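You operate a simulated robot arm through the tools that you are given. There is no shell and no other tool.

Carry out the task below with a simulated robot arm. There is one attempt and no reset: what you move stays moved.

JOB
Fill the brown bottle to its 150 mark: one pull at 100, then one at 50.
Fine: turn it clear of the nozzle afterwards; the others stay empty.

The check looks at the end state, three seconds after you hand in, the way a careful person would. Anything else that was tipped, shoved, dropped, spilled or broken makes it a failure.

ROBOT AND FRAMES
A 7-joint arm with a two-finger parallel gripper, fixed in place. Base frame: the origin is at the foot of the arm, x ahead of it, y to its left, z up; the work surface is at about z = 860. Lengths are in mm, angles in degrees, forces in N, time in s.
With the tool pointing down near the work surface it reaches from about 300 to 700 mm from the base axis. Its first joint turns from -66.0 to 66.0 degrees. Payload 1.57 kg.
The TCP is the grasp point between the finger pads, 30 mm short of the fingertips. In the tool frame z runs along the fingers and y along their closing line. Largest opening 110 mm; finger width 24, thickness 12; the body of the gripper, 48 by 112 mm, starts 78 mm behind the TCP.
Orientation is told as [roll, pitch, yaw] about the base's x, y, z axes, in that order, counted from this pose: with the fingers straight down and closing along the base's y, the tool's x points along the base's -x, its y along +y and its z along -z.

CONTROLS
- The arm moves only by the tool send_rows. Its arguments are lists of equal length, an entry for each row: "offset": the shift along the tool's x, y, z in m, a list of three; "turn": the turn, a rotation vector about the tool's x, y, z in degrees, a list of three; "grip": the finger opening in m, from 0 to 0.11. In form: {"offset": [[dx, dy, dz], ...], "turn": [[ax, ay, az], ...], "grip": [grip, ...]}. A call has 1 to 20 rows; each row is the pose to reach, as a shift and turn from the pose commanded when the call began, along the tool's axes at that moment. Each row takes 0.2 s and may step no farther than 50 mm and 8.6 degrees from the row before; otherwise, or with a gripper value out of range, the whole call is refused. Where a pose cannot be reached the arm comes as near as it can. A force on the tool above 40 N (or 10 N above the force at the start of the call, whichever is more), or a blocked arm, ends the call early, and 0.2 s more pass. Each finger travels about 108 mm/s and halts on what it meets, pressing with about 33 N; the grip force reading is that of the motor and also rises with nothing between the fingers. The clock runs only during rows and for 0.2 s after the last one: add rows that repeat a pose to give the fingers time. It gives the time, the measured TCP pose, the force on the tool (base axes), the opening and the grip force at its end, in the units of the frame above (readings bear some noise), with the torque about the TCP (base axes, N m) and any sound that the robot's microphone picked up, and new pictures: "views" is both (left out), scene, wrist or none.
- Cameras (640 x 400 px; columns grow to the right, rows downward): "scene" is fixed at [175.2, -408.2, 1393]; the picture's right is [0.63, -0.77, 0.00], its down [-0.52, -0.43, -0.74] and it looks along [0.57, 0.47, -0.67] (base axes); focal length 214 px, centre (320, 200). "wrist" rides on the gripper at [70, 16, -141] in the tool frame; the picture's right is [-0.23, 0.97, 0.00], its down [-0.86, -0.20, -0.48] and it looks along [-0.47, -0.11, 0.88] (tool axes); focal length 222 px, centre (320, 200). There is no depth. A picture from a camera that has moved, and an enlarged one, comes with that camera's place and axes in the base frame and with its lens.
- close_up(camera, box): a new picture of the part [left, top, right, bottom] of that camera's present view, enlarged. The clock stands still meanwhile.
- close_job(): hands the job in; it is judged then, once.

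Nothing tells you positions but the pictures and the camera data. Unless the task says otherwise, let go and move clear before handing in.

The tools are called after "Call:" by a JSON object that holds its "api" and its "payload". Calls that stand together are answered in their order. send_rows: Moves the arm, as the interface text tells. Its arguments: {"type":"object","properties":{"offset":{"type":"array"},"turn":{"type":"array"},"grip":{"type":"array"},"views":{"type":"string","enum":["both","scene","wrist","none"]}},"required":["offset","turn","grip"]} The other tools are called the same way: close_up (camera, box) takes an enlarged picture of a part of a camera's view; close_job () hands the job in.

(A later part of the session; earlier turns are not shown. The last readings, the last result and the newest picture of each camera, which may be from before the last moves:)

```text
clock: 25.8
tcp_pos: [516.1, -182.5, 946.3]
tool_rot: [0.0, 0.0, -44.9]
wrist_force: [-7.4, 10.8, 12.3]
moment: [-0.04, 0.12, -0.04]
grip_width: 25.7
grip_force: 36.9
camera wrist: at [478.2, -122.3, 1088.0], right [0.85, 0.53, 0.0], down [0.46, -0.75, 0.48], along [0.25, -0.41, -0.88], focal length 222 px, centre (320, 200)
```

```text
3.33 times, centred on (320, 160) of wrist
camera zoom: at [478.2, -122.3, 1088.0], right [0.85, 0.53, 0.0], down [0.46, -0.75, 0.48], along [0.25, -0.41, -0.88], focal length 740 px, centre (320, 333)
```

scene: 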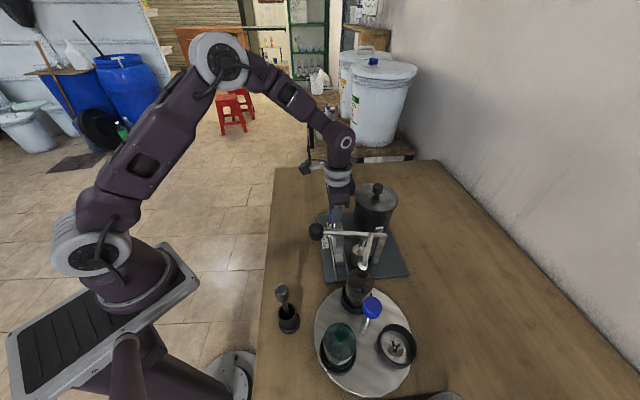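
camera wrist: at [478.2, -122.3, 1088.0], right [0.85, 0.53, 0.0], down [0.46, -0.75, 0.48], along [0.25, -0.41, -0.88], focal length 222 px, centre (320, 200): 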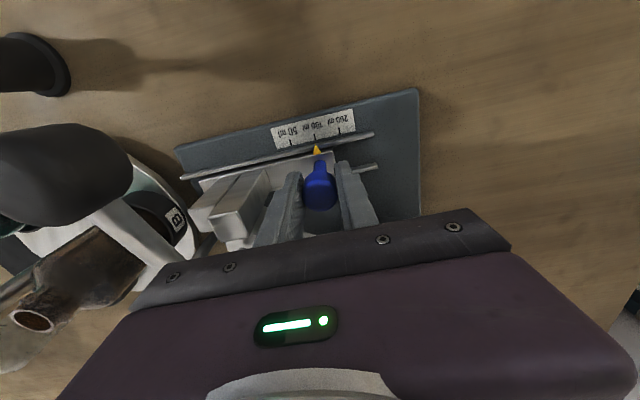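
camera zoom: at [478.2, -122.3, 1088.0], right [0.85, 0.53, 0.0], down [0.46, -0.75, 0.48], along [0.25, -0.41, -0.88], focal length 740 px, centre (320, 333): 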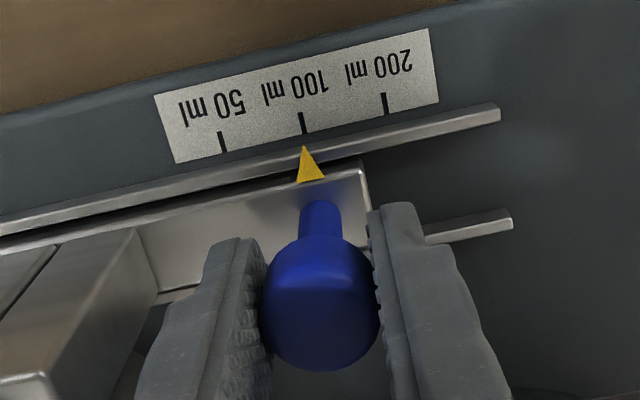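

The pointer reads 100, with the same tick alignment as it had at 200. I'll release and rise, then check again.

Call:
{"api": "send_rows", "payload": {"offset": [[0, 0, 0], [0, 0, 0], [0, 0, 0], [0, 0, -0.01], [0, 0, -0.03], [0, 0, -0.06], [0, 0, -0.095], [0, 0, -0.13], [0, 0, -0.164], [0, 0, -0.164]], "turn": [[0, 0, 0], [0, 0, 0], [0, 0, 0], [0, 0, 0], [0, 0, 0], [0, 0, 0], [0, 0, 0], [0, 0, 0], [0, 0, 0], [0, 0, 0]], "grip": [0.032, 0.04, 0.04, 0.04, 0.04, 0.04, 0.04, 0.04, 0.04, 0.04]}}

Call:
{"api": "close_up", "payload": {"camera": "wrist", "box": [260, 80, 380, 170]}}

Call:
{"api": "close_up", "payload": {"camera": "wrist", "box": [60, 60, 400, 260]}}

```text
clock: 28.0
tcp_pos: [516.4, -183.2, 1109.8]
tool_rot: [0.1, 0.0, -45.1]
wrist_force: [-0.5, -0.2, -0.3]
moment: [-0.03, 0.02, 0.04]
grip_width: 40.1
grip_force: 0.0
camera wrist: at [478.0, -121.7, 1252.5], right [0.85, 0.53, 0.0], down [0.46, -0.75, 0.48], along [0.25, -0.41, -0.88], focal length 222 px, centre (320, 200)
```

scene: 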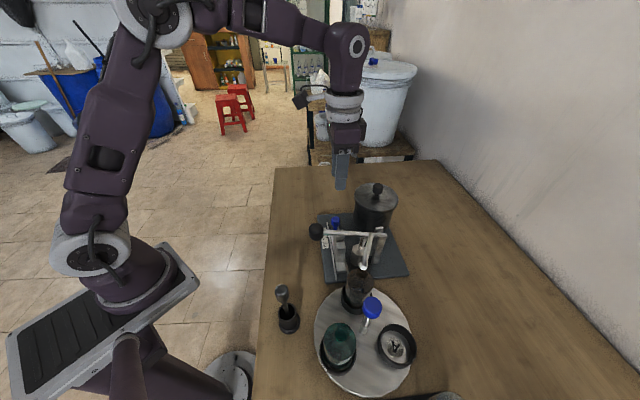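
wrist: 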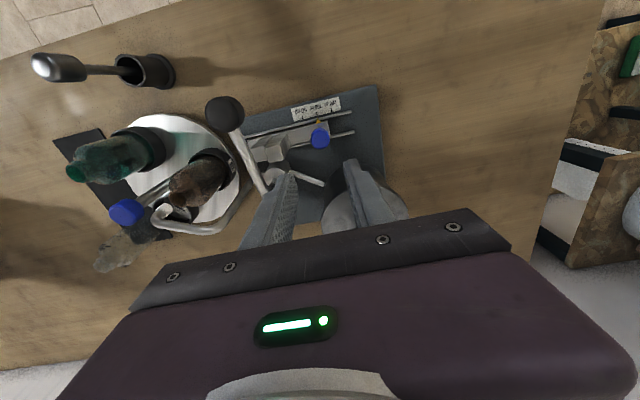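

```text
4.44 times, centred on (320, 125) of wrist
camera zoom: at [478.0, -121.7, 1252.5], right [0.85, 0.53, 0.0], down [0.46, -0.75, 0.48], along [0.25, -0.41, -0.88], focal length 987 px, centre (320, 533)
```

zoom: 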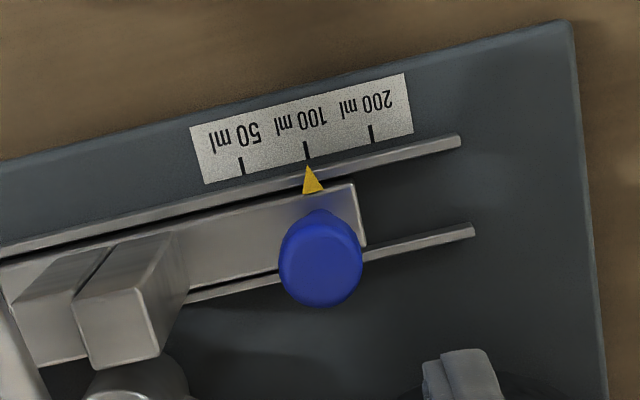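

```text
1.88 times, centred on (230, 160) of wrist
camera zoom: at [478.0, -121.7, 1252.5], right [0.85, 0.53, 0.0], down [0.46, -0.75, 0.48], along [0.25, -0.41, -0.88], focal length 418 px, centre (489, 275)
```

zoom: 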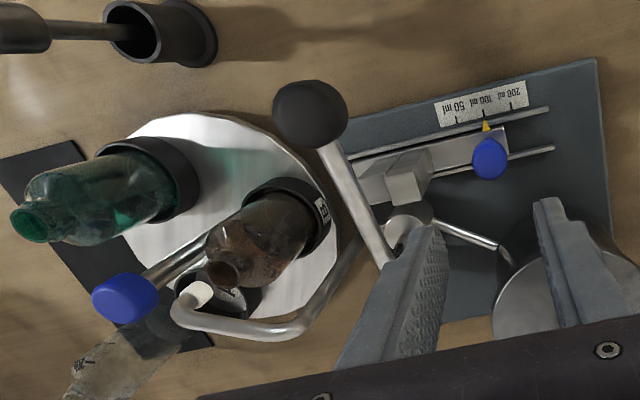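

The slider is set exactly at 100. Next is the lever: its black knob is at about (412, -201, 1008), and I'll move above it with a 56 mm opening.

Call:
{"api": "send_rows", "payload": {"offset": [[0.0122, -0.0173, 0], [0.0244, -0.0346, 0], [0.0367, -0.0519, 0], [0.0489, -0.0692, 0], [0.0611, -0.0865, 0], [0.0611, -0.0865, 0]], "turn": [[0, 0, 0], [0, 0, 0], [0, 0, 0], [0, 0, 0], [0, 0, 0], [0, 0, 0]], "grip": [0.045, 0.05, 0.056, 0.056, 0.056, 0.056]}}

Call:
{"api": "close_up", "payload": {"camera": "wrist", "box": [220, 80, 430, 230]}}

```text
clock: 29.4
tcp_pos: [411.8, -200.3, 1108.4]
tool_rot: [0.0, 0.1, -44.9]
wrist_force: [-1.1, -0.6, 0.1]
moment: [0.01, 0.02, -0.01]
grip_width: 56.1
grip_force: 0.1
camera wrist: at [373.9, -139.7, 1251.0], right [0.85, 0.53, 0.0], down [0.46, -0.75, 0.48], along [0.25, -0.41, -0.88], focal length 222 px, centre (320, 200)
```

scene: 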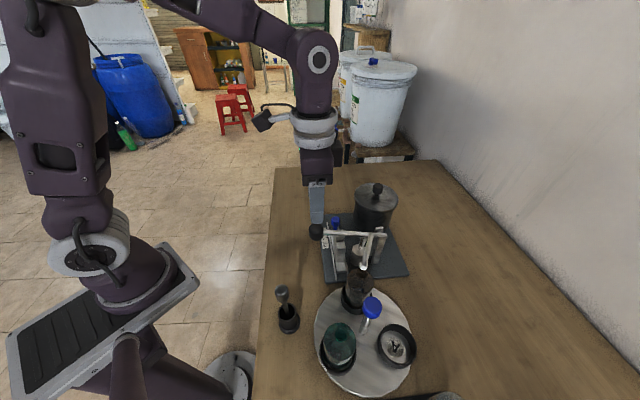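
wrist: 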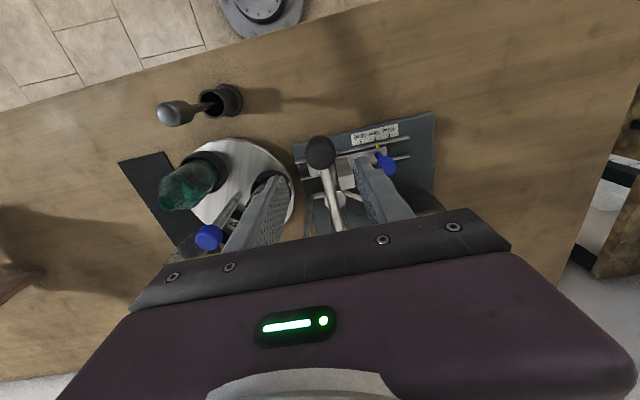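

```text
2.67 times, centred on (325, 155) of wrist
camera zoom: at [373.9, -139.7, 1251.0], right [0.85, 0.53, 0.0], down [0.46, -0.75, 0.48], along [0.25, -0.41, -0.88], focal length 592 px, centre (307, 320)
```

zoom: 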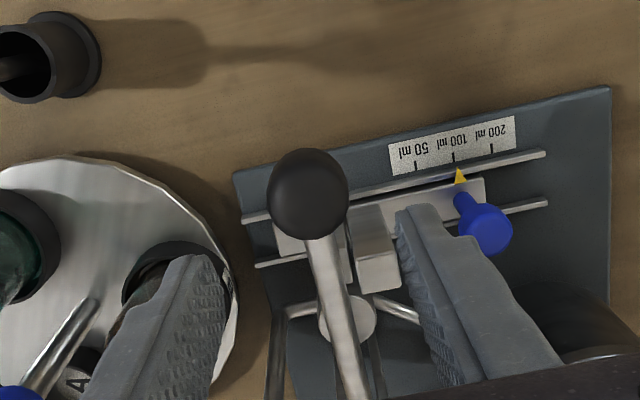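

The knob is right below the TCP. I'll descend around it to z≈1009.

Call:
{"api": "send_rows", "payload": {"offset": [[-0.0005, -0.0005, 0.02], [-0.0005, -0.0005, 0.04], [-0.0005, -0.0005, 0.06], [-0.0005, -0.0005, 0.08], [-0.0005, -0.0005, 0.092], [-0.0005, -0.0005, 0.1], [-0.0005, -0.0005, 0.1]], "turn": [[0, 0, 0], [0, 0, 0], [0, 0, 0], [0, 0, 0], [0, 0, 0], [0, 0, 0], [0, 0, 0]], "grip": [0.056, 0.056, 0.056, 0.056, 0.056, 0.056, 0.056]}}

Call:
{"api": "close_up", "payload": {"camera": "wrist", "box": [220, 80, 430, 230]}}

Call:
{"api": "close_up", "payload": {"camera": "scene", "box": [280, 170, 420, 300]}}

```text
clock: 31.0
tcp_pos: [411.8, -200.9, 1007.9]
tool_rot: [0.0, 0.0, -44.9]
wrist_force: [0.6, 0.5, 0.5]
moment: [-0.04, 0.03, -0.01]
grip_width: 56.0
grip_force: 0.0
camera wrist: at [374.0, -140.6, 1150.4], right [0.85, 0.53, 0.0], down [0.46, -0.75, 0.48], along [0.25, -0.41, -0.88], focal length 222 px, centre (320, 200)
```

scene: 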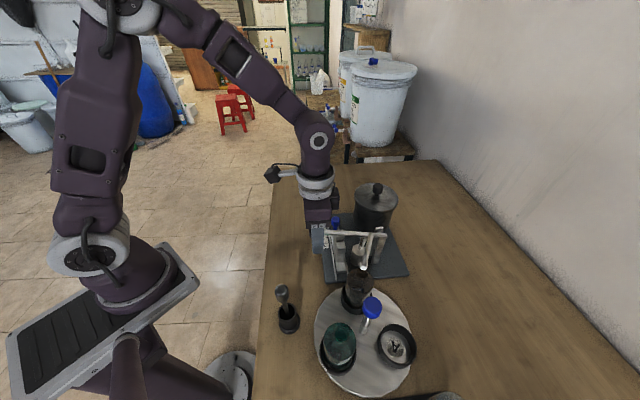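
wrist: 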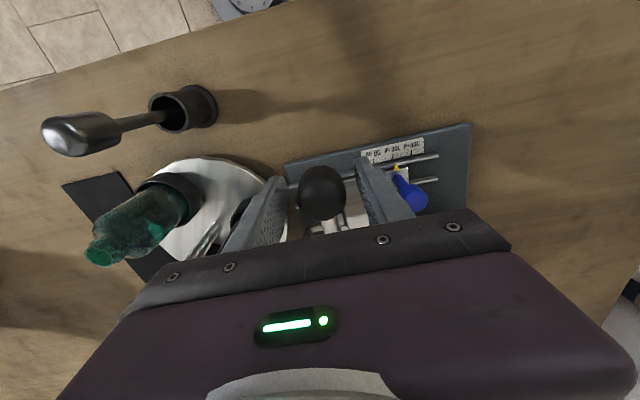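

```text
2.67 times, centred on (325, 155) of wrist
camera zoom: at [374.0, -140.6, 1150.4], right [0.85, 0.53, 0.0], down [0.46, -0.75, 0.48], along [0.25, -0.41, -0.88], focal length 592 px, centre (307, 320)
```

zoom: 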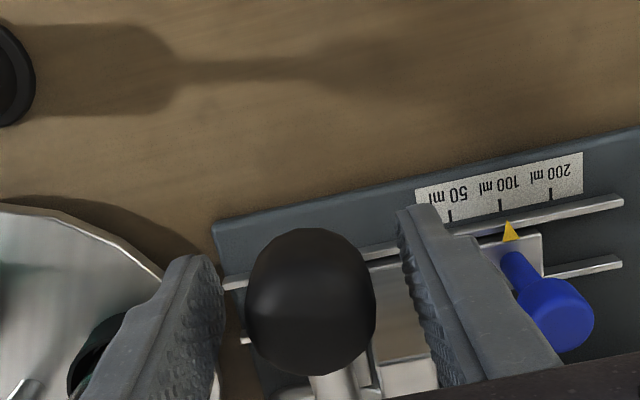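

```text
3.08 times, centred on (350, 235) of scene
camera zoom: at [175.2, -408.2, 1393.0], right [0.63, -0.77, 0.0], down [-0.52, -0.43, -0.74], along [0.57, 0.47, -0.67], focal length 660 px, centre (228, 92)
```

zoom: 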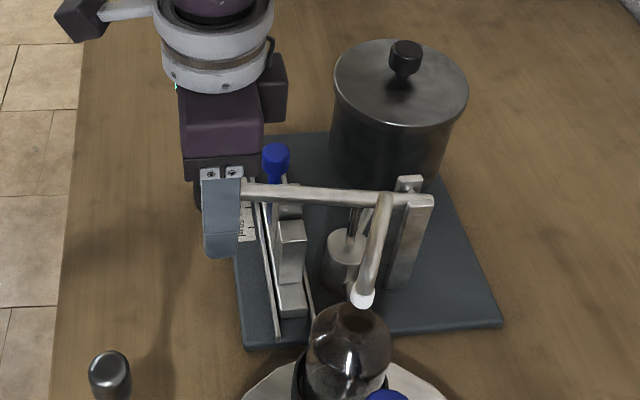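

The knob is centred between the fingers. I'll close on it.

Call:
{"api": "send_rows", "payload": {"offset": [[0, 0, 0], [0, 0, 0], [0, 0, 0], [0, 0, 0]], "turn": [[0, 0, 0], [0, 0, 0], [0, 0, 0], [0, 0, 0]], "grip": [0.046, 0.036, 0.025, 0.025], "views": "none"}}

```text
clock: 32.0
tcp_pos: [413.2, -200.0, 1009.2]
tool_rot: [0.1, 0.0, -44.9]
wrist_force: [8.0, 6.9, -0.6]
moment: [0.05, 0.02, 0.03]
grip_width: 33.2
grip_force: 41.5
```

Gripped at 33 mm. Now I'll start the first pull slowly along the lever's arc with a short 5° segment to read the force.

Call:
{"api": "send_rows", "payload": {"offset": [[0.0006, 0.0005, 0.00296], [0.00117, 0.0005, 0.00592], [0.0017, 0.0005, 0.00888], [0.0022, 0.0005, 0.01182], [0.00266, 0.0005, 0.01476]], "turn": [[0, -1, 0], [0, -2, 0], [0, -3, 0], [0, -4, 0], [0, -5, 0]], "grip": [0.025, 0.025, 0.025, 0.025, 0.025], "views": "scene"}}

```text
clock: 33.2
tcp_pos: [411.2, -197.3, 994.3]
tool_rot: [0.1, -5.1, -44.9]
wrist_force: [5.0, 15.4, 6.3]
moment: [-0.49, -0.51, 0.07]
grip_width: 33.1
grip_force: 41.0
```

scene: 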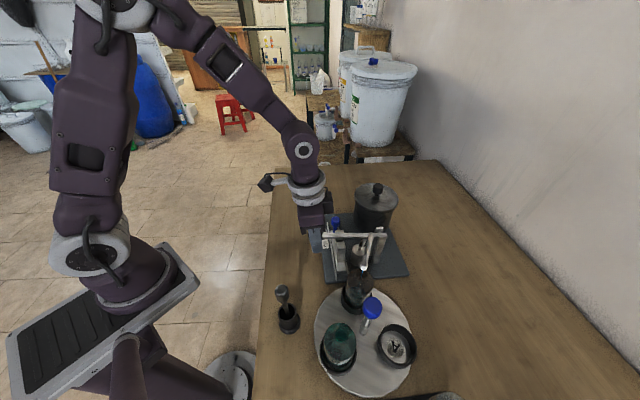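

The lever follows easily (about 6 N vertical). I'll continue the same stroke with a small side correction.

Call:
{"api": "send_rows", "payload": {"offset": [[0.00085, 0.0005, 0.00293], [0.0015, 0.0007, 0.00587], [0.00205, 0.0007, 0.00883], [0.00253, 0.0007, 0.01179], [0.00296, 0.0007, 0.01476], [0.00333, 0.0007, 0.01774]], "turn": [[0, -1, 0], [0, -2, 0], [0, -3, 0], [0, -4, 0], [0, -5, 0], [0, -6, 0]], "grip": [0.025, 0.025, 0.025, 0.025, 0.025, 0.025], "views": "scene"}}

Call:
{"api": "close_up", "payload": {"camera": "scene", "box": [280, 170, 420, 300]}}

```text
clock: 34.6
tcp_pos: [409.9, -197.8, 977.8]
tool_rot: [0.1, -11.2, -45.0]
wrist_force: [6.4, 1.3, 7.8]
moment: [-0.8, -0.86, -0.1]
grip_width: 33.3
grip_force: 41.6
```

scene: 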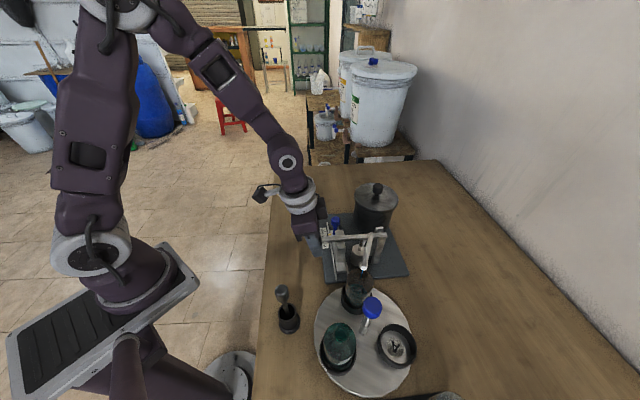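

```text
3.08 times, centred on (350, 235) of scene
camera zoom: at [175.2, -408.1, 1393.0], right [0.63, -0.77, 0.0], down [-0.52, -0.43, -0.74], along [0.57, 0.47, -0.67], focal length 660 px, centre (228, 92)
```

zoom: 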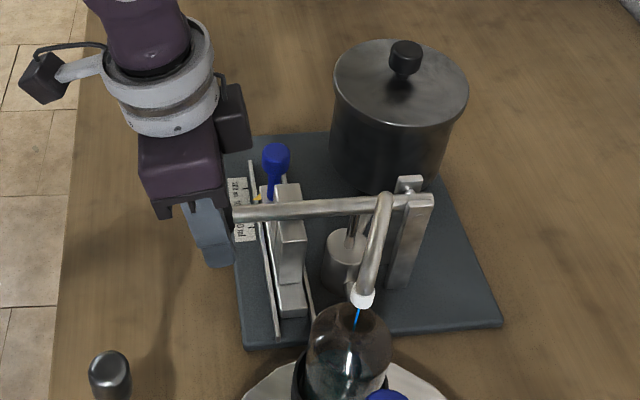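

A thin blue stream runs from the nozzle into the brown bottle. I'll keep pulling until the lever meets the 100 block.

Call:
{"api": "send_rows", "payload": {"offset": [[0.0007, 0.0001, 0.00293], [0.0013, 0.0001, 0.00587], [0.0018, 0.0001, 0.00883], [0.0023, 0.0001, 0.01179], [0.0027, 0.0001, 0.01476], [0.0031, 0.0001, 0.01774]], "turn": [[0, -1, 0], [0, -2, 0], [0, -3, 0], [0, -4, 0], [0, -5, 0], [0, -6, 0]], "grip": [0.025, 0.025, 0.025, 0.025, 0.025, 0.025], "views": "scene"}}

Call:
{"api": "close_up", "payload": {"camera": "scene", "box": [280, 170, 420, 300]}}

```text
clock: 36.0
tcp_pos: [410.5, -198.8, 958.2]
tool_rot: [-0.1, -17.1, -45.1]
wrist_force: [5.6, -15.0, 8.0]
moment: [-0.71, -0.75, -0.01]
grip_width: 33.0
grip_force: 41.5
```

scene: 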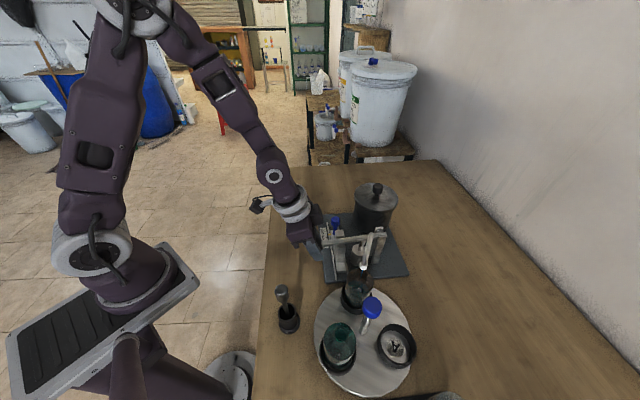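

```text
3.08 times, centred on (350, 235) of scene
camera zoom: at [175.2, -408.5, 1392.9], right [0.63, -0.77, 0.0], down [-0.52, -0.43, -0.74], along [0.57, 0.47, -0.67], focal length 660 px, centre (228, 92)
```

zoom: 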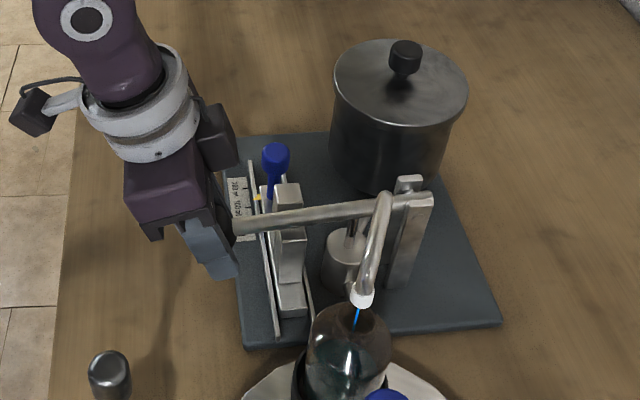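

The stream continues and the lever bar is close to the block. I'll continue with a small inward correction.

Call:
{"api": "send_rows", "payload": {"offset": [[0.0, -0.0003, 0.00293], [0.0005, -0.0003, 0.00587], [0.0009, -0.0003, 0.00883], [0.0013, -0.0003, 0.01179], [0.0017, -0.0003, 0.01476], [0.002, -0.0003, 0.01774]], "turn": [[0, -1, 0], [0, -2, 0], [0, -3, 0], [0, -4, 0], [0, -5, 0], [0, -6, 0]], "grip": [0.025, 0.025, 0.025, 0.025, 0.025, 0.025], "views": "scene"}}

Call:
{"api": "close_up", "payload": {"camera": "scene", "box": [280, 170, 420, 300]}}

```text
clock: 37.4
tcp_pos: [412.3, -200.0, 940.2]
tool_rot: [0.1, -22.8, -45.0]
wrist_force: [-9.8, -3.4, 4.9]
moment: [0.43, 0.28, -0.06]
grip_width: 33.7
grip_force: 22.1
```

scene: 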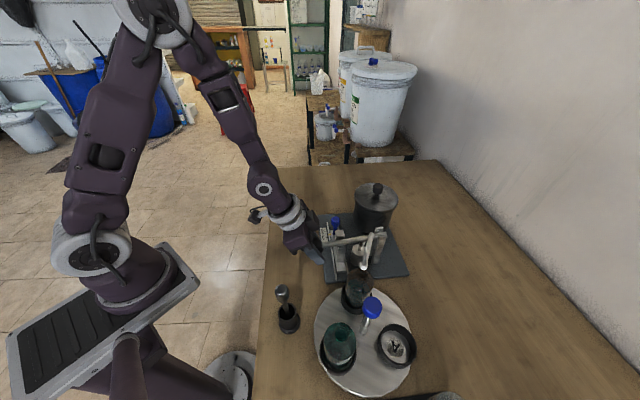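

```text
3.08 times, centred on (350, 235) of scene
camera zoom: at [174.9, -408.3, 1393.0], right [0.63, -0.77, 0.0], down [-0.52, -0.43, -0.74], along [0.57, 0.47, -0.67], focal length 660 px, centre (228, 92)
```

zoom: 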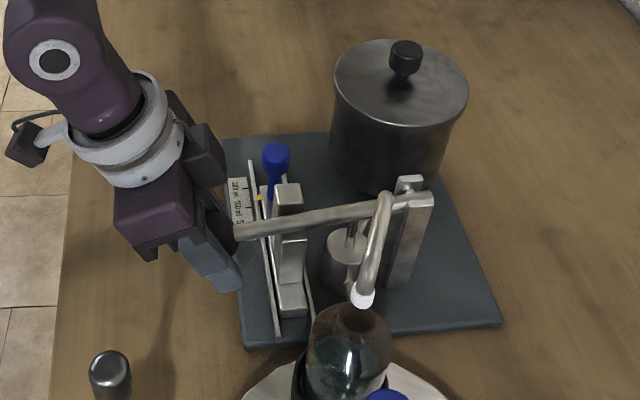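

The stream has stopped and the grip reading changed, so the lever may have reached the block. I'll look closely.

Call:
{"api": "close_up", "payload": {"camera": "scene", "box": [310, 200, 390, 280]}}

Call:
{"api": "close_up", "payload": {"camera": "wrist", "box": [200, 60, 460, 260]}}

```text
5.00 times, centred on (350, 240) of scene
camera zoom: at [174.9, -408.3, 1393.0], right [0.63, -0.77, 0.0], down [-0.52, -0.43, -0.74], along [0.57, 0.47, -0.67], focal length 1072 px, centre (170, 0)
```

zoom: 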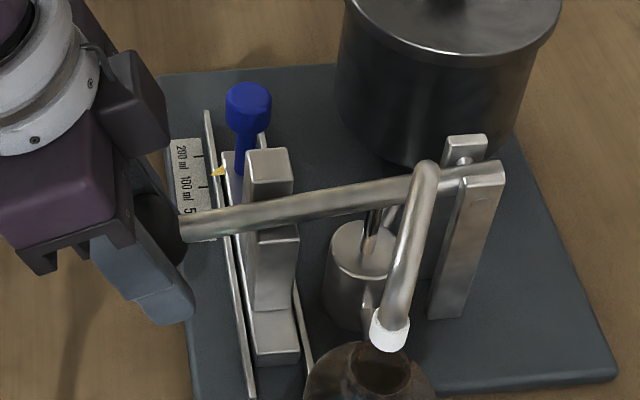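

```text
2.00 times, centred on (330, 160) of wrist
camera zoom: at [339.0, -103.9, 1044.5], right [0.84, 0.54, 0.09], down [0.29, -0.57, 0.77], along [0.47, -0.62, -0.63], focal length 444 px, centre (300, 280)
```

zoom: 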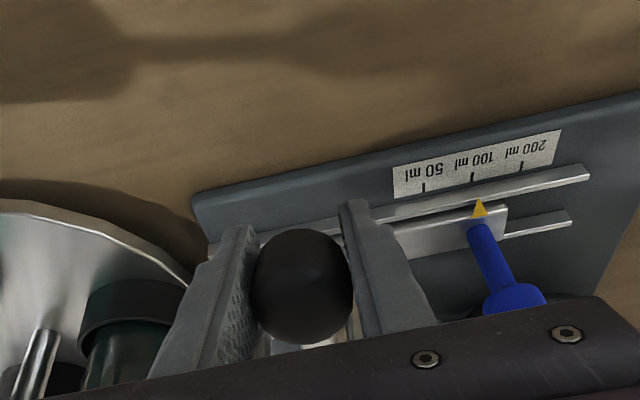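

The lever bar is resting on the middle (100) block and the flow has stopped, with the fingers having slid slightly on the knob. I'll bring the lever back up along its arc.

Call:
{"api": "send_rows", "payload": {"offset": [[-0.0016, -0.0003, -0.0058], [-0.0036, -0.0003, -0.0115], [-0.0058, -0.0003, -0.0172], [-0.0081, -0.0003, -0.0226], [-0.0106, -0.0003, -0.02805], [-0.0134, -0.0003, -0.0334], [-0.0162, -0.0003, -0.0387], [-0.0191, -0.0003, -0.0438]], "turn": [[0, 2, 0], [0, 4, 0], [0, 6, 0], [0, 8, 0], [0, 10, 0], [0, 12, 0], [0, 14, 0], [0, 16, 0]], "grip": [0.025, 0.025, 0.025, 0.025, 0.025, 0.025, 0.025, 0.025]}}

Call:
{"api": "close_up", "payload": {"camera": "scene", "box": [280, 170, 420, 300]}}

```text
clock: 39.2
tcp_pos: [411.6, -200.2, 989.0]
tool_rot: [-0.1, -6.7, -45.0]
wrist_force: [-17.0, 31.1, 2.3]
moment: [0.1, 0.13, 0.02]
grip_width: 33.0
grip_force: 40.9
camera wrist: at [362.0, -127.1, 1121.5], right [0.85, 0.53, 0.03], down [0.42, -0.7, 0.58], along [0.32, -0.48, -0.82], focal length 222 px, centre (320, 200)
```

scene: 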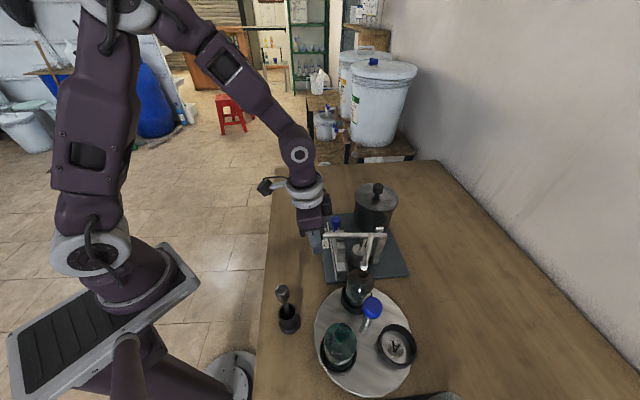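
wrist: 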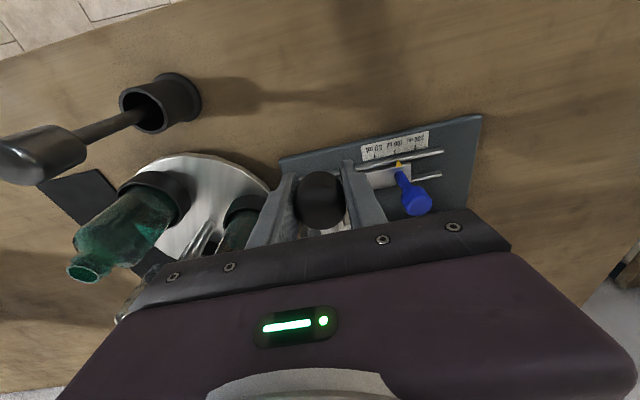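

```text
3.08 times, centred on (350, 235) of scene
camera zoom: at [174.7, -407.4, 1393.3], right [0.63, -0.77, 0.0], down [-0.52, -0.43, -0.74], along [0.57, 0.47, -0.67], focal length 660 px, centre (228, 92)
```

zoom: 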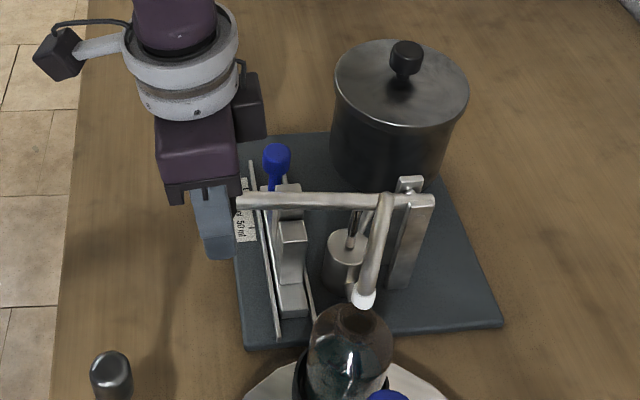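

The lever is almost back up but there's a radial pull on the grip. I'll correct it and finish raising the lever to its rest position.

Call:
{"api": "send_rows", "payload": {"offset": [[0.0012, 0.0004, 0.0], [0.0009, 0.0005, -0.0029], [0.0002, 0.0005, -0.0058], [-0.0008, 0.0005, -0.0086], [-0.0018, 0.0005, -0.0115], [-0.0029, 0.0005, -0.01425]], "turn": [[0, 0, 0], [0, 1, 0], [0, 2, 0], [0, 3, 0], [0, 4, 0], [0, 5, 0]], "grip": [0.025, 0.025, 0.025, 0.025, 0.025, 0.025]}}

Call:
{"api": "close_up", "payload": {"camera": "scene", "box": [280, 170, 420, 300]}}

Call:
{"api": "close_up", "payload": {"camera": "wrist", "box": [220, 80, 430, 230]}}

```text
clock: 40.6
tcp_pos: [414.1, -202.3, 1002.7]
tool_rot: [-0.2, -1.8, -45.1]
wrist_force: [-13.0, 1.9, -34.9]
moment: [0.04, -0.12, -0.03]
grip_width: 33.5
grip_force: 41.4
camera wrist: at [372.5, -137.1, 1142.6], right [0.85, 0.53, 0.01], down [0.45, -0.73, 0.51], along [0.27, -0.43, -0.86], focal length 222 px, centre (320, 200)
```

scene: 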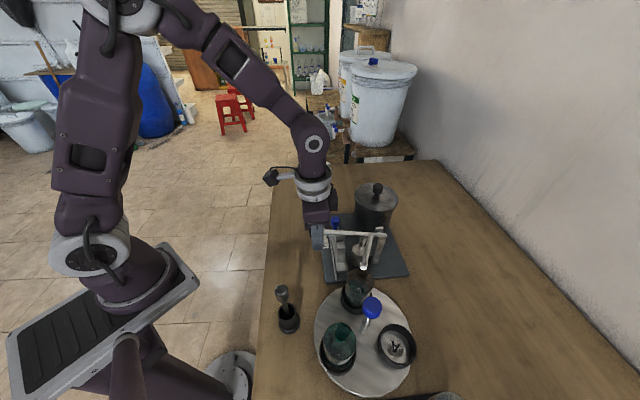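
wrist: 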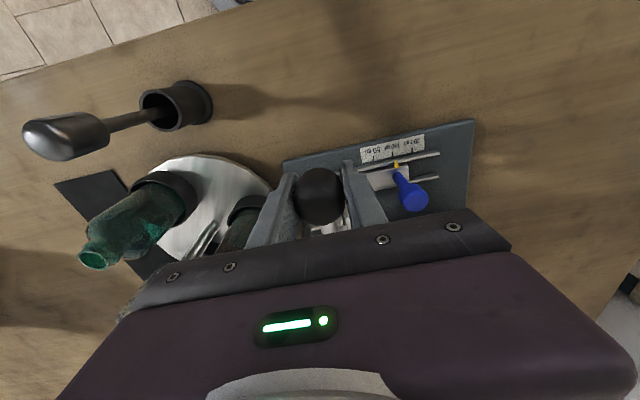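

```text
3.08 times, centred on (350, 235) of scene
camera zoom: at [175.2, -408.4, 1392.9], right [0.63, -0.77, 0.0], down [-0.52, -0.43, -0.74], along [0.57, 0.47, -0.67], focal length 660 px, centre (228, 92)
```

zoom: 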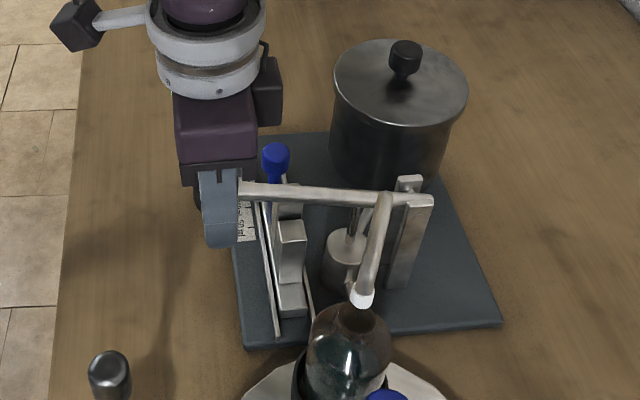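

```text
2.67 times, centred on (325, 155) of wrist
camera zoom: at [372.5, -137.1, 1142.6], right [0.85, 0.53, 0.01], down [0.45, -0.73, 0.51], along [0.27, -0.43, -0.86], focal length 592 px, centre (307, 320)
```

zoom: 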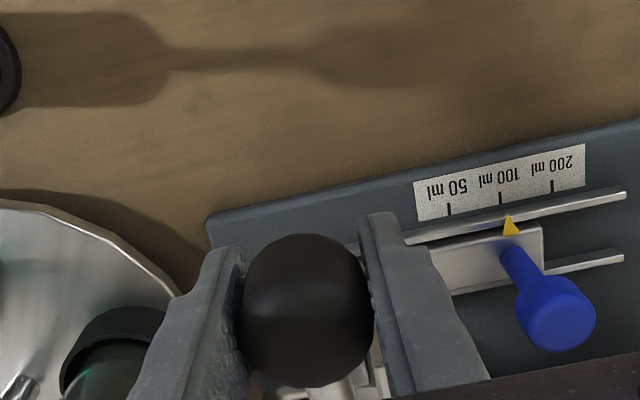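

The lever is back at its rest position against the top stop, and the first pull is done. I'll open, rise clear, and go back above the slider knob.

Call:
{"api": "send_rows", "payload": {"offset": [[0, 0, 0], [0, 0, 0], [0, 0, 0], [-0.0003, 0, -0.01], [-0.001, 0, -0.03], [-0.0019, 0, -0.06], [-0.0031, 0, -0.1], [-0.0031, 0, -0.1]], "turn": [[0, 0, 0], [0, 0, 0], [0, 0, 0], [0, 0.3, 0], [0, 0.8, 0], [0, 1.3, 0], [0, 1.8, 0], [0, 1.8, 0]], "grip": [0.045, 0.056, 0.056, 0.056, 0.056, 0.056, 0.056, 0.056]}}

Call:
{"api": "close_up", "payload": {"camera": "scene", "box": [280, 170, 420, 300]}}

Call:
{"api": "close_up", "payload": {"camera": "scene", "box": [320, 250, 400, 330]}}

```text
clock: 42.4
tcp_pos: [413.6, -201.6, 1104.2]
tool_rot: [0.0, -0.1, -45.0]
wrist_force: [-0.2, 0.7, 0.5]
moment: [0.0, 0.02, 0.0]
grip_width: 55.9
grip_force: 0.1
camera wrist: at [374.9, -140.3, 1246.4], right [0.85, 0.53, 0.0], down [0.46, -0.74, 0.48], along [0.25, -0.41, -0.88], focal length 222 px, centre (320, 200)
```

scene: 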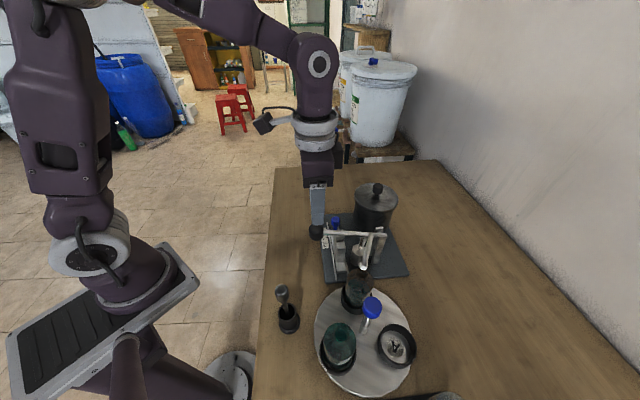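
wrist: 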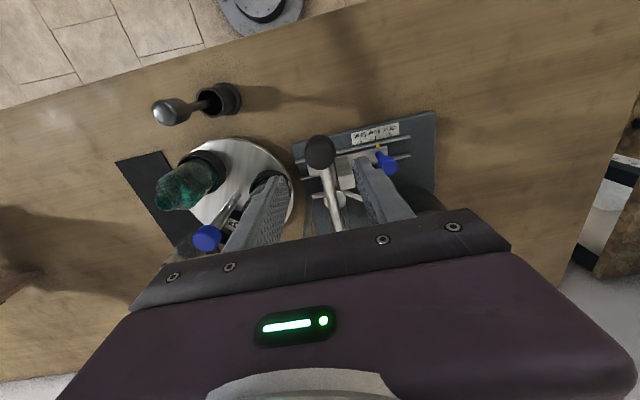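

```text
3.08 times, centred on (350, 235) of scene
camera zoom: at [175.2, -408.2, 1393.0], right [0.63, -0.77, 0.0], down [-0.52, -0.43, -0.74], along [0.57, 0.47, -0.67], focal length 660 px, centre (228, 92)
```

zoom: 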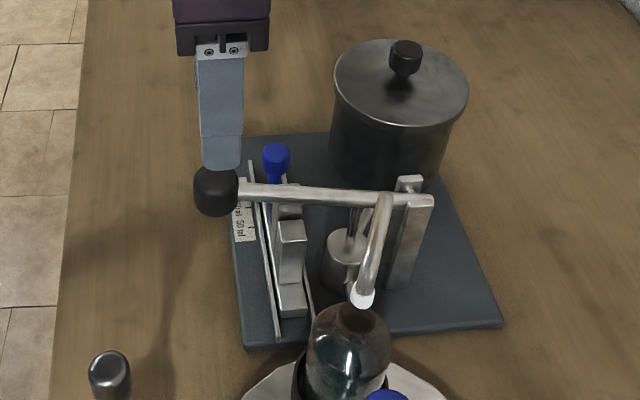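

```text
5.00 times, centred on (360, 290) of scene
camera zoom: at [175.2, -408.2, 1393.0], right [0.63, -0.77, 0.0], down [-0.52, -0.43, -0.74], along [0.57, 0.47, -0.67], focal length 1072 px, centre (120, -250)
```

zoom: 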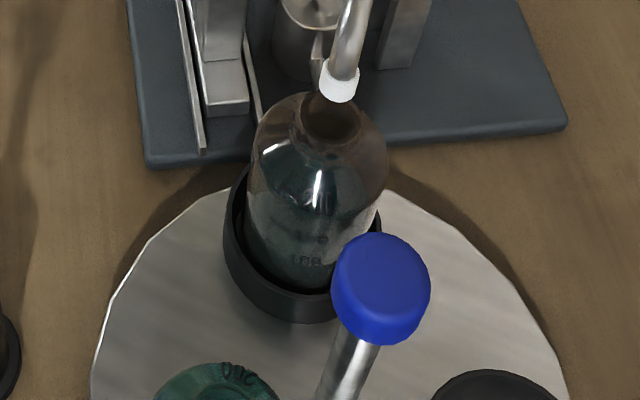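

The first dose is visible in the brown bottle and the lever stayed up. Now back to the slider knob at about (516, -183) to set 50.

Call:
{"api": "send_rows", "payload": {"offset": [[-0.012, 0.0172, 0], [-0.0237, 0.0343, 0], [-0.0355, 0.0515, 0], [-0.0474, 0.0686, 0], [-0.0592, 0.0858, 0], [-0.0592, 0.0858, 0.02], [-0.0592, 0.0858, 0.05], [-0.0592, 0.0858, 0.08], [-0.0592, 0.0858, 0.11], [-0.0592, 0.0858, 0.135], [-0.0592, 0.0858, 0.15], [-0.0592, 0.0858, 0.158], [-0.0592, 0.0858, 0.158]], "turn": [[0, 0, 0], [0, 0, 0], [0, 0, 0], [0, 0, 0], [0, 0, 0], [0, 0, 0], [0, 0, 0], [0, 0, 0], [0, 0, 0], [0, 0, 0], [0, 0, 0], [0, 0, 0], [0, 0, 0]], "grip": [0.05, 0.045, 0.04, 0.04, 0.04, 0.04, 0.04, 0.04, 0.04, 0.04, 0.04, 0.04, 0.04], "views": "wrist"}}

Call:
{"api": "close_up", "payload": {"camera": "wrist", "box": [240, 100, 400, 220]}}

```text
clock: 45.2
tcp_pos: [516.3, -181.9, 945.5]
tool_rot: [0.0, -0.2, -45.1]
wrist_force: [-0.4, 0.6, 0.1]
moment: [-0.02, 0.01, 0.03]
grip_width: 39.8
grip_force: 0.2
camera wrist: at [478.3, -121.1, 1087.4], right [0.85, 0.53, 0.0], down [0.46, -0.74, 0.48], along [0.26, -0.41, -0.88], focal length 222 px, centre (320, 200)
```

wrist: 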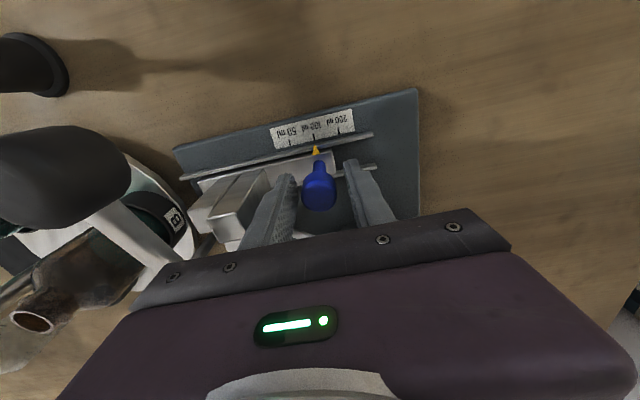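

```text
3.33 times, centred on (320, 160) of wrist
camera zoom: at [478.3, -121.1, 1087.4], right [0.85, 0.53, 0.0], down [0.46, -0.74, 0.48], along [0.26, -0.41, -0.88], focal length 740 px, centre (320, 333)
```

zoom: 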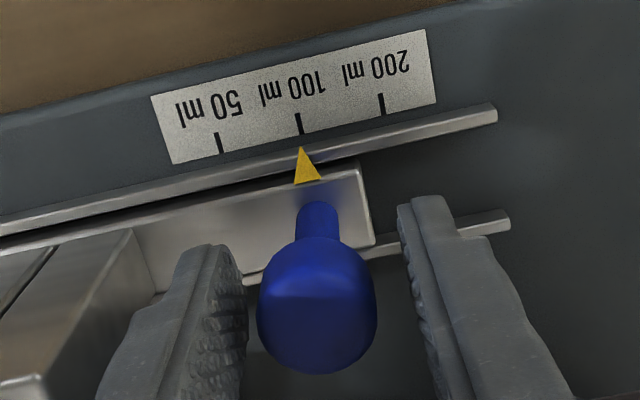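

The knob is centred and the pointer still at 100. I'll grip and slide another 24 mm to the 50 mark.

Call:
{"api": "send_rows", "payload": {"offset": [[0, -0.0005, 0], [0, -0.0005, 0], [0, -0.0005, 0], [0, -0.0005, 0], [0, -0.003, 0], [0, -0.006, 0], [0, -0.009, 0], [0, -0.012, 0], [0, -0.015, 0], [0, -0.018, 0], [0, -0.021, 0], [0, -0.0235, 0], [0, -0.024, 0], [0, -0.024, 0]], "turn": [[0, 0, 0], [0, 0, 0], [0, 0, 0], [0, 0, 0], [0, 0, 0], [0, 0, 0], [0, 0, 0], [0, 0, 0], [0, 0, 0], [0, 0, 0], [0, 0, 0], [0, 0, 0], [0, 0, 0], [0, 0, 0]], "grip": [0.034, 0.026, 0.015, 0.015, 0.015, 0.015, 0.015, 0.015, 0.015, 0.015, 0.015, 0.015, 0.015, 0.015], "views": "wrist"}}

Call:
{"api": "close_up", "payload": {"camera": "wrist", "box": [240, 100, 400, 220]}}

```text
clock: 48.2
tcp_pos: [499.3, -199.4, 945.4]
tool_rot: [0.0, -0.3, -45.1]
wrist_force: [-1.5, -1.3, -5.6]
moment: [0.34, -0.16, -0.11]
grip_width: 25.8
grip_force: 37.5
camera wrist: at [461.5, -137.9, 1087.3], right [0.85, 0.53, 0.0], down [0.46, -0.74, 0.48], along [0.25, -0.41, -0.88], focal length 222 px, centre (320, 200)
```

wrist: 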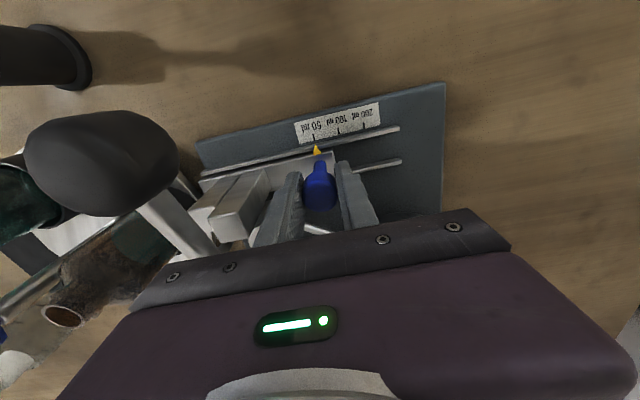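

```text
3.33 times, centred on (320, 160) of wrist
camera zoom: at [461.5, -137.9, 1087.3], right [0.85, 0.53, 0.0], down [0.46, -0.74, 0.48], along [0.25, -0.41, -0.88], focal length 740 px, centre (320, 333)
```

zoom: 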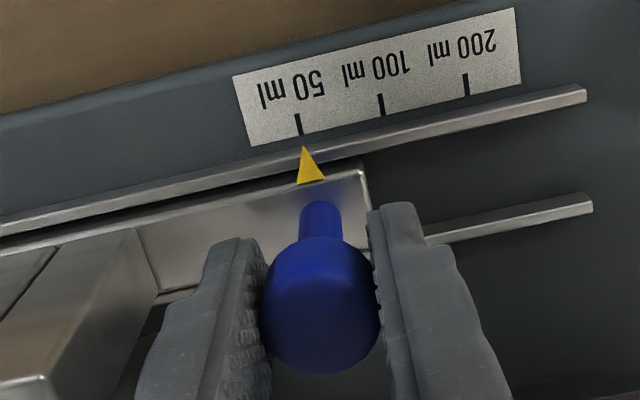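

The pointer is about 1.4 mm short of the 50 tick compared with its alignment at 100. I'll nudge it, release, rise and verify.

Call:
{"api": "send_rows", "payload": {"offset": [[0, -0.0008, 0], [0, -0.0015, 0], [0, -0.0015, 0]], "turn": [[0, 0, 0], [0, 0, 0], [0, 0, 0]], "grip": [0.015, 0.015, 0.015], "views": "wrist"}}

Call:
{"api": "close_up", "payload": {"camera": "wrist", "box": [240, 100, 400, 220]}}

```text
clock: 49.0
tcp_pos: [499.0, -200.5, 944.4]
tool_rot: [0.0, -0.2, -44.9]
wrist_force: [1.8, 7.0, -11.7]
moment: [-0.35, -0.05, 0.08]
grip_width: 25.5
grip_force: 36.9
camera wrist: at [460.9, -138.6, 1087.4], right [0.85, 0.53, 0.0], down [0.46, -0.74, 0.48], along [0.26, -0.41, -0.88], focal length 222 px, centre (320, 200)
```

wrist: 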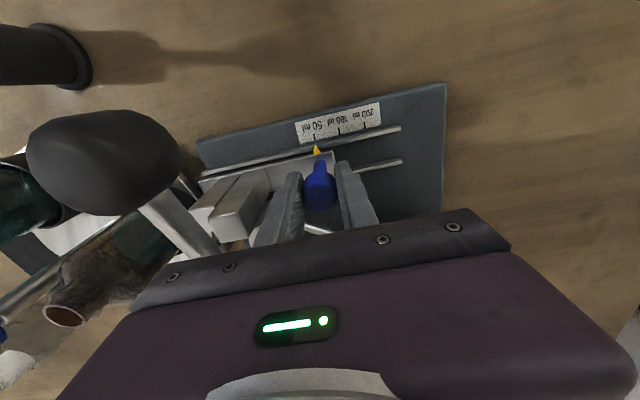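

```text
3.33 times, centred on (320, 160) of wrist
camera zoom: at [460.9, -138.6, 1087.4], right [0.85, 0.53, 0.0], down [0.46, -0.74, 0.48], along [0.26, -0.41, -0.88], focal length 740 px, centre (320, 333)
```

zoom: 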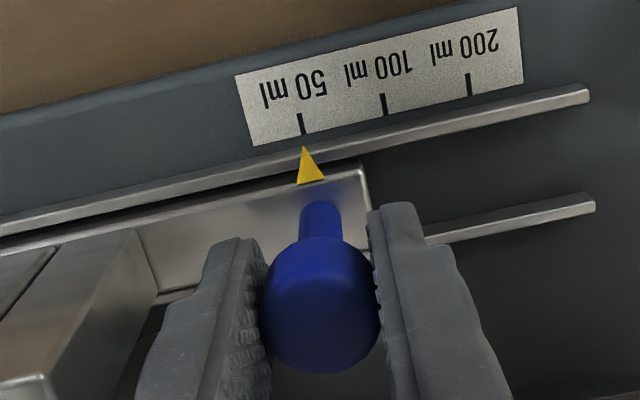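

The pointer now lines up with the 50 tick. I'll release and rise to verify from above.

Call:
{"api": "send_rows", "payload": {"offset": [[0, 0, 0], [0, 0, 0], [0, 0, 0], [0, 0, -0.01], [0, 0, -0.03], [0, 0, -0.06], [0, 0, -0.095], [0, 0, -0.13], [0, 0, -0.164], [0, 0, -0.164]], "turn": [[0, 0, 0], [0, 0, 0], [0, 0, 0], [0, 0, 0], [0, 0, 0], [0, 0, 0], [0, 0, 0], [0, 0, 0], [0, 0, 0], [0, 0, 0]], "grip": [0.032, 0.04, 0.04, 0.04, 0.04, 0.04, 0.04, 0.04, 0.04, 0.04], "views": "wrist"}}

Call:
{"api": "close_up", "payload": {"camera": "wrist", "box": [260, 80, 380, 170]}}

Call:
{"api": "close_up", "payload": {"camera": "scene", "box": [310, 200, 390, 280]}}

```text
clock: 51.2
tcp_pos: [498.9, -199.8, 1111.7]
tool_rot: [0.0, -0.1, -45.0]
wrist_force: [-0.3, 0.2, -0.8]
moment: [-0.01, -0.01, -0.02]
grip_width: 39.9
grip_force: 0.0
camera wrist: at [460.2, -139.2, 1253.3], right [0.85, 0.53, 0.0], down [0.46, -0.74, 0.48], along [0.26, -0.41, -0.88], focal length 222 px, centre (320, 200)
```

wrist: 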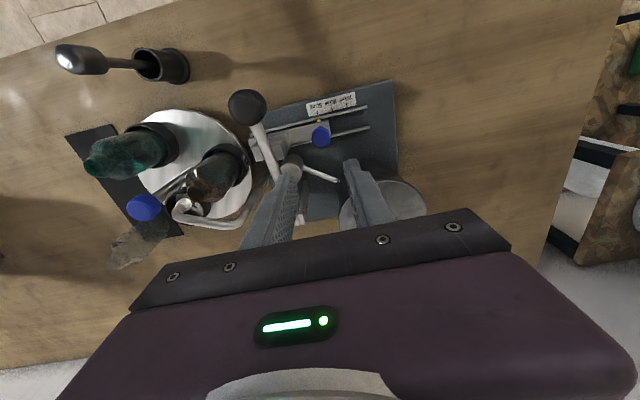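

```text
4.44 times, centred on (320, 125) of wrist
camera zoom: at [460.2, -139.2, 1253.3], right [0.85, 0.53, 0.0], down [0.46, -0.74, 0.48], along [0.26, -0.41, -0.88], focal length 987 px, centre (320, 533)
```

zoom: 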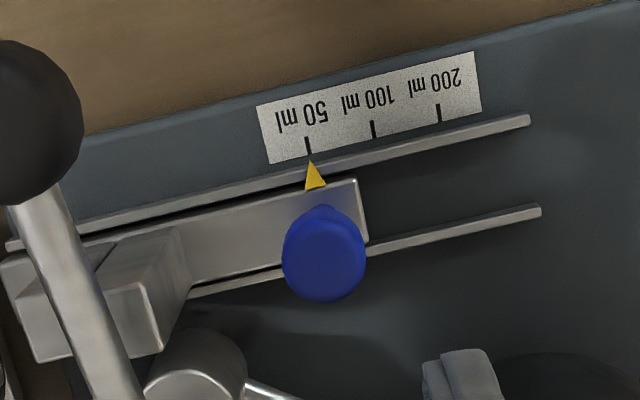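

```text
5.00 times, centred on (350, 240) of scene
camera zoom: at [175.2, -408.2, 1393.0], right [0.63, -0.77, 0.0], down [-0.52, -0.43, -0.74], along [0.57, 0.47, -0.67], focal length 1072 px, centre (170, 0)
```

zoom: 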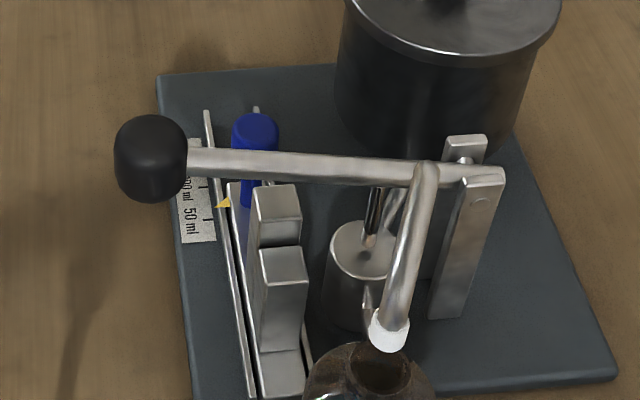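

The slider is at 50 and the tall block is under the lever. I'll go back to the lever knob for the second pull.

Call:
{"api": "send_rows", "payload": {"offset": [[0.0151, -0.0151, 0], [0.0303, -0.0302, 0], [0.0454, -0.0453, 0], [0.0606, -0.0603, 0], [0.0606, -0.0603, 0.0], [0.0606, -0.0603, 0.025], [0.0606, -0.0603, 0.05], [0.0606, -0.0603, 0.075], [0.0606, -0.0603, 0.092], [0.0606, -0.0603, 0.103], [0.0606, -0.0603, 0.103]], "turn": [[0, 0, 0], [0, 0, 0], [0, 0, 0], [0, 0, 0], [0, 0, 0], [0, 0, 0], [0, 0, 0], [0, 0, 0], [0, 0, 0], [0, 0, 0], [0, 0, 0]], "grip": [0.048, 0.056, 0.056, 0.056, 0.056, 0.056, 0.056, 0.056, 0.056, 0.056, 0.056], "views": "wrist"}}

Call:
{"api": "close_up", "payload": {"camera": "wrist", "box": [220, 80, 430, 230]}}

```text
clock: 53.6
tcp_pos: [413.9, -200.6, 1006.6]
tool_rot: [-0.1, -0.2, -44.9]
wrist_force: [-0.1, -0.6, 0.6]
moment: [-0.01, 0.01, -0.02]
grip_width: 56.1
grip_force: 0.0
camera wrist: at [375.1, -138.5, 1148.3], right [0.85, 0.53, 0.0], down [0.46, -0.74, 0.48], along [0.26, -0.41, -0.88], focal length 222 px, centre (320, 200)
```

wrist: 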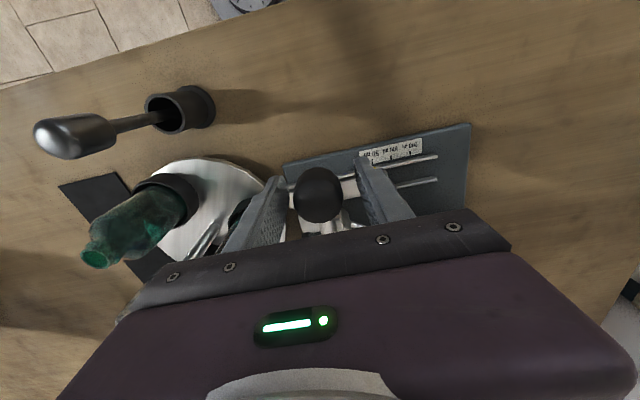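

```text
2.67 times, centred on (325, 155) of wrist
camera zoom: at [375.1, -138.5, 1148.3], right [0.85, 0.53, 0.0], down [0.46, -0.74, 0.48], along [0.26, -0.41, -0.88], focal length 592 px, centre (307, 320)
```

zoom: 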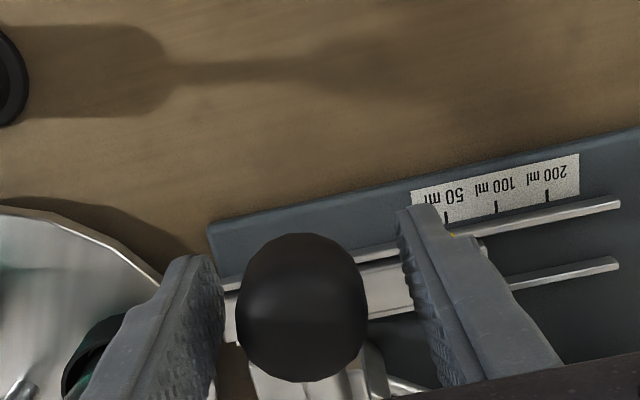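

The knob is centred to about 1 mm. I'll correct that, close, and start the second pull with the first 6°.

Call:
{"api": "send_rows", "payload": {"offset": [[0, -0.0008, -0.001], [0, -0.0008, -0.001], [0, -0.0008, -0.001], [0, -0.0008, -0.001]], "turn": [[0, 0, 0], [0, 0, 0], [0, 0, 0], [0, 0, 0]], "grip": [0.046, 0.036, 0.025, 0.025], "views": "none"}}

```text
clock: 54.6
tcp_pos: [412.8, -200.3, 1007.9]
tool_rot: [0.0, -0.1, -45.0]
wrist_force: [-1.3, -1.5, -1.2]
moment: [-0.01, 0.01, 0.01]
grip_width: 33.6
grip_force: 41.4
```

Call:
{"api": "send_rows", "payload": {"offset": [[0.0007, 0.0001, 0.00293], [0.0013, 0.0002, 0.00587], [0.00185, 0.0003, 0.00883], [0.0023, 0.0003, 0.01179], [0.0027, 0.0003, 0.01476], [0.0031, 0.0003, 0.01774]], "turn": [[0, -1, 0], [0, -2, 0], [0, -3, 0], [0, -4, 0], [0, -5, 0], [0, -6, 0]], "grip": [0.025, 0.025, 0.025, 0.025, 0.025, 0.025], "views": "scene"}}

Call:
{"api": "close_up", "payload": {"camera": "scene", "box": [310, 200, 390, 280]}}

```text
clock: 56.0
tcp_pos: [410.3, -197.5, 989.2]
tool_rot: [0.0, -6.3, -44.9]
wrist_force: [0.8, 1.9, 9.2]
moment: [-0.81, -0.92, 0.07]
grip_width: 33.6
grip_force: 41.4
```

scene: 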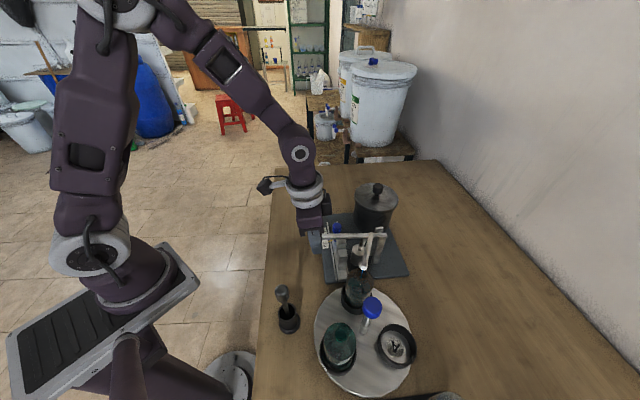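

```text
5.00 times, centred on (350, 240) of scene
camera zoom: at [175.1, -408.1, 1393.0], right [0.63, -0.77, 0.0], down [-0.52, -0.43, -0.74], along [0.57, 0.47, -0.67], focal length 1072 px, centre (170, 0)
```

zoom: 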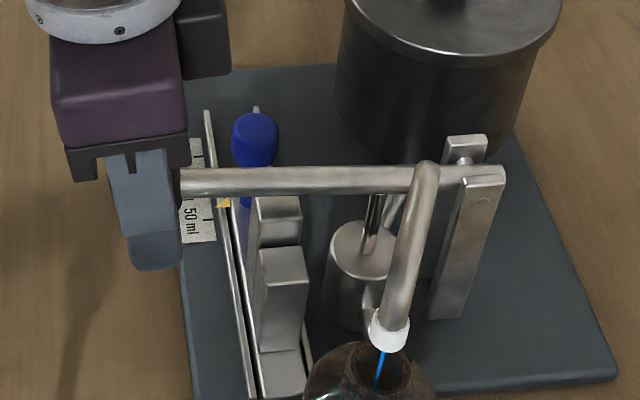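

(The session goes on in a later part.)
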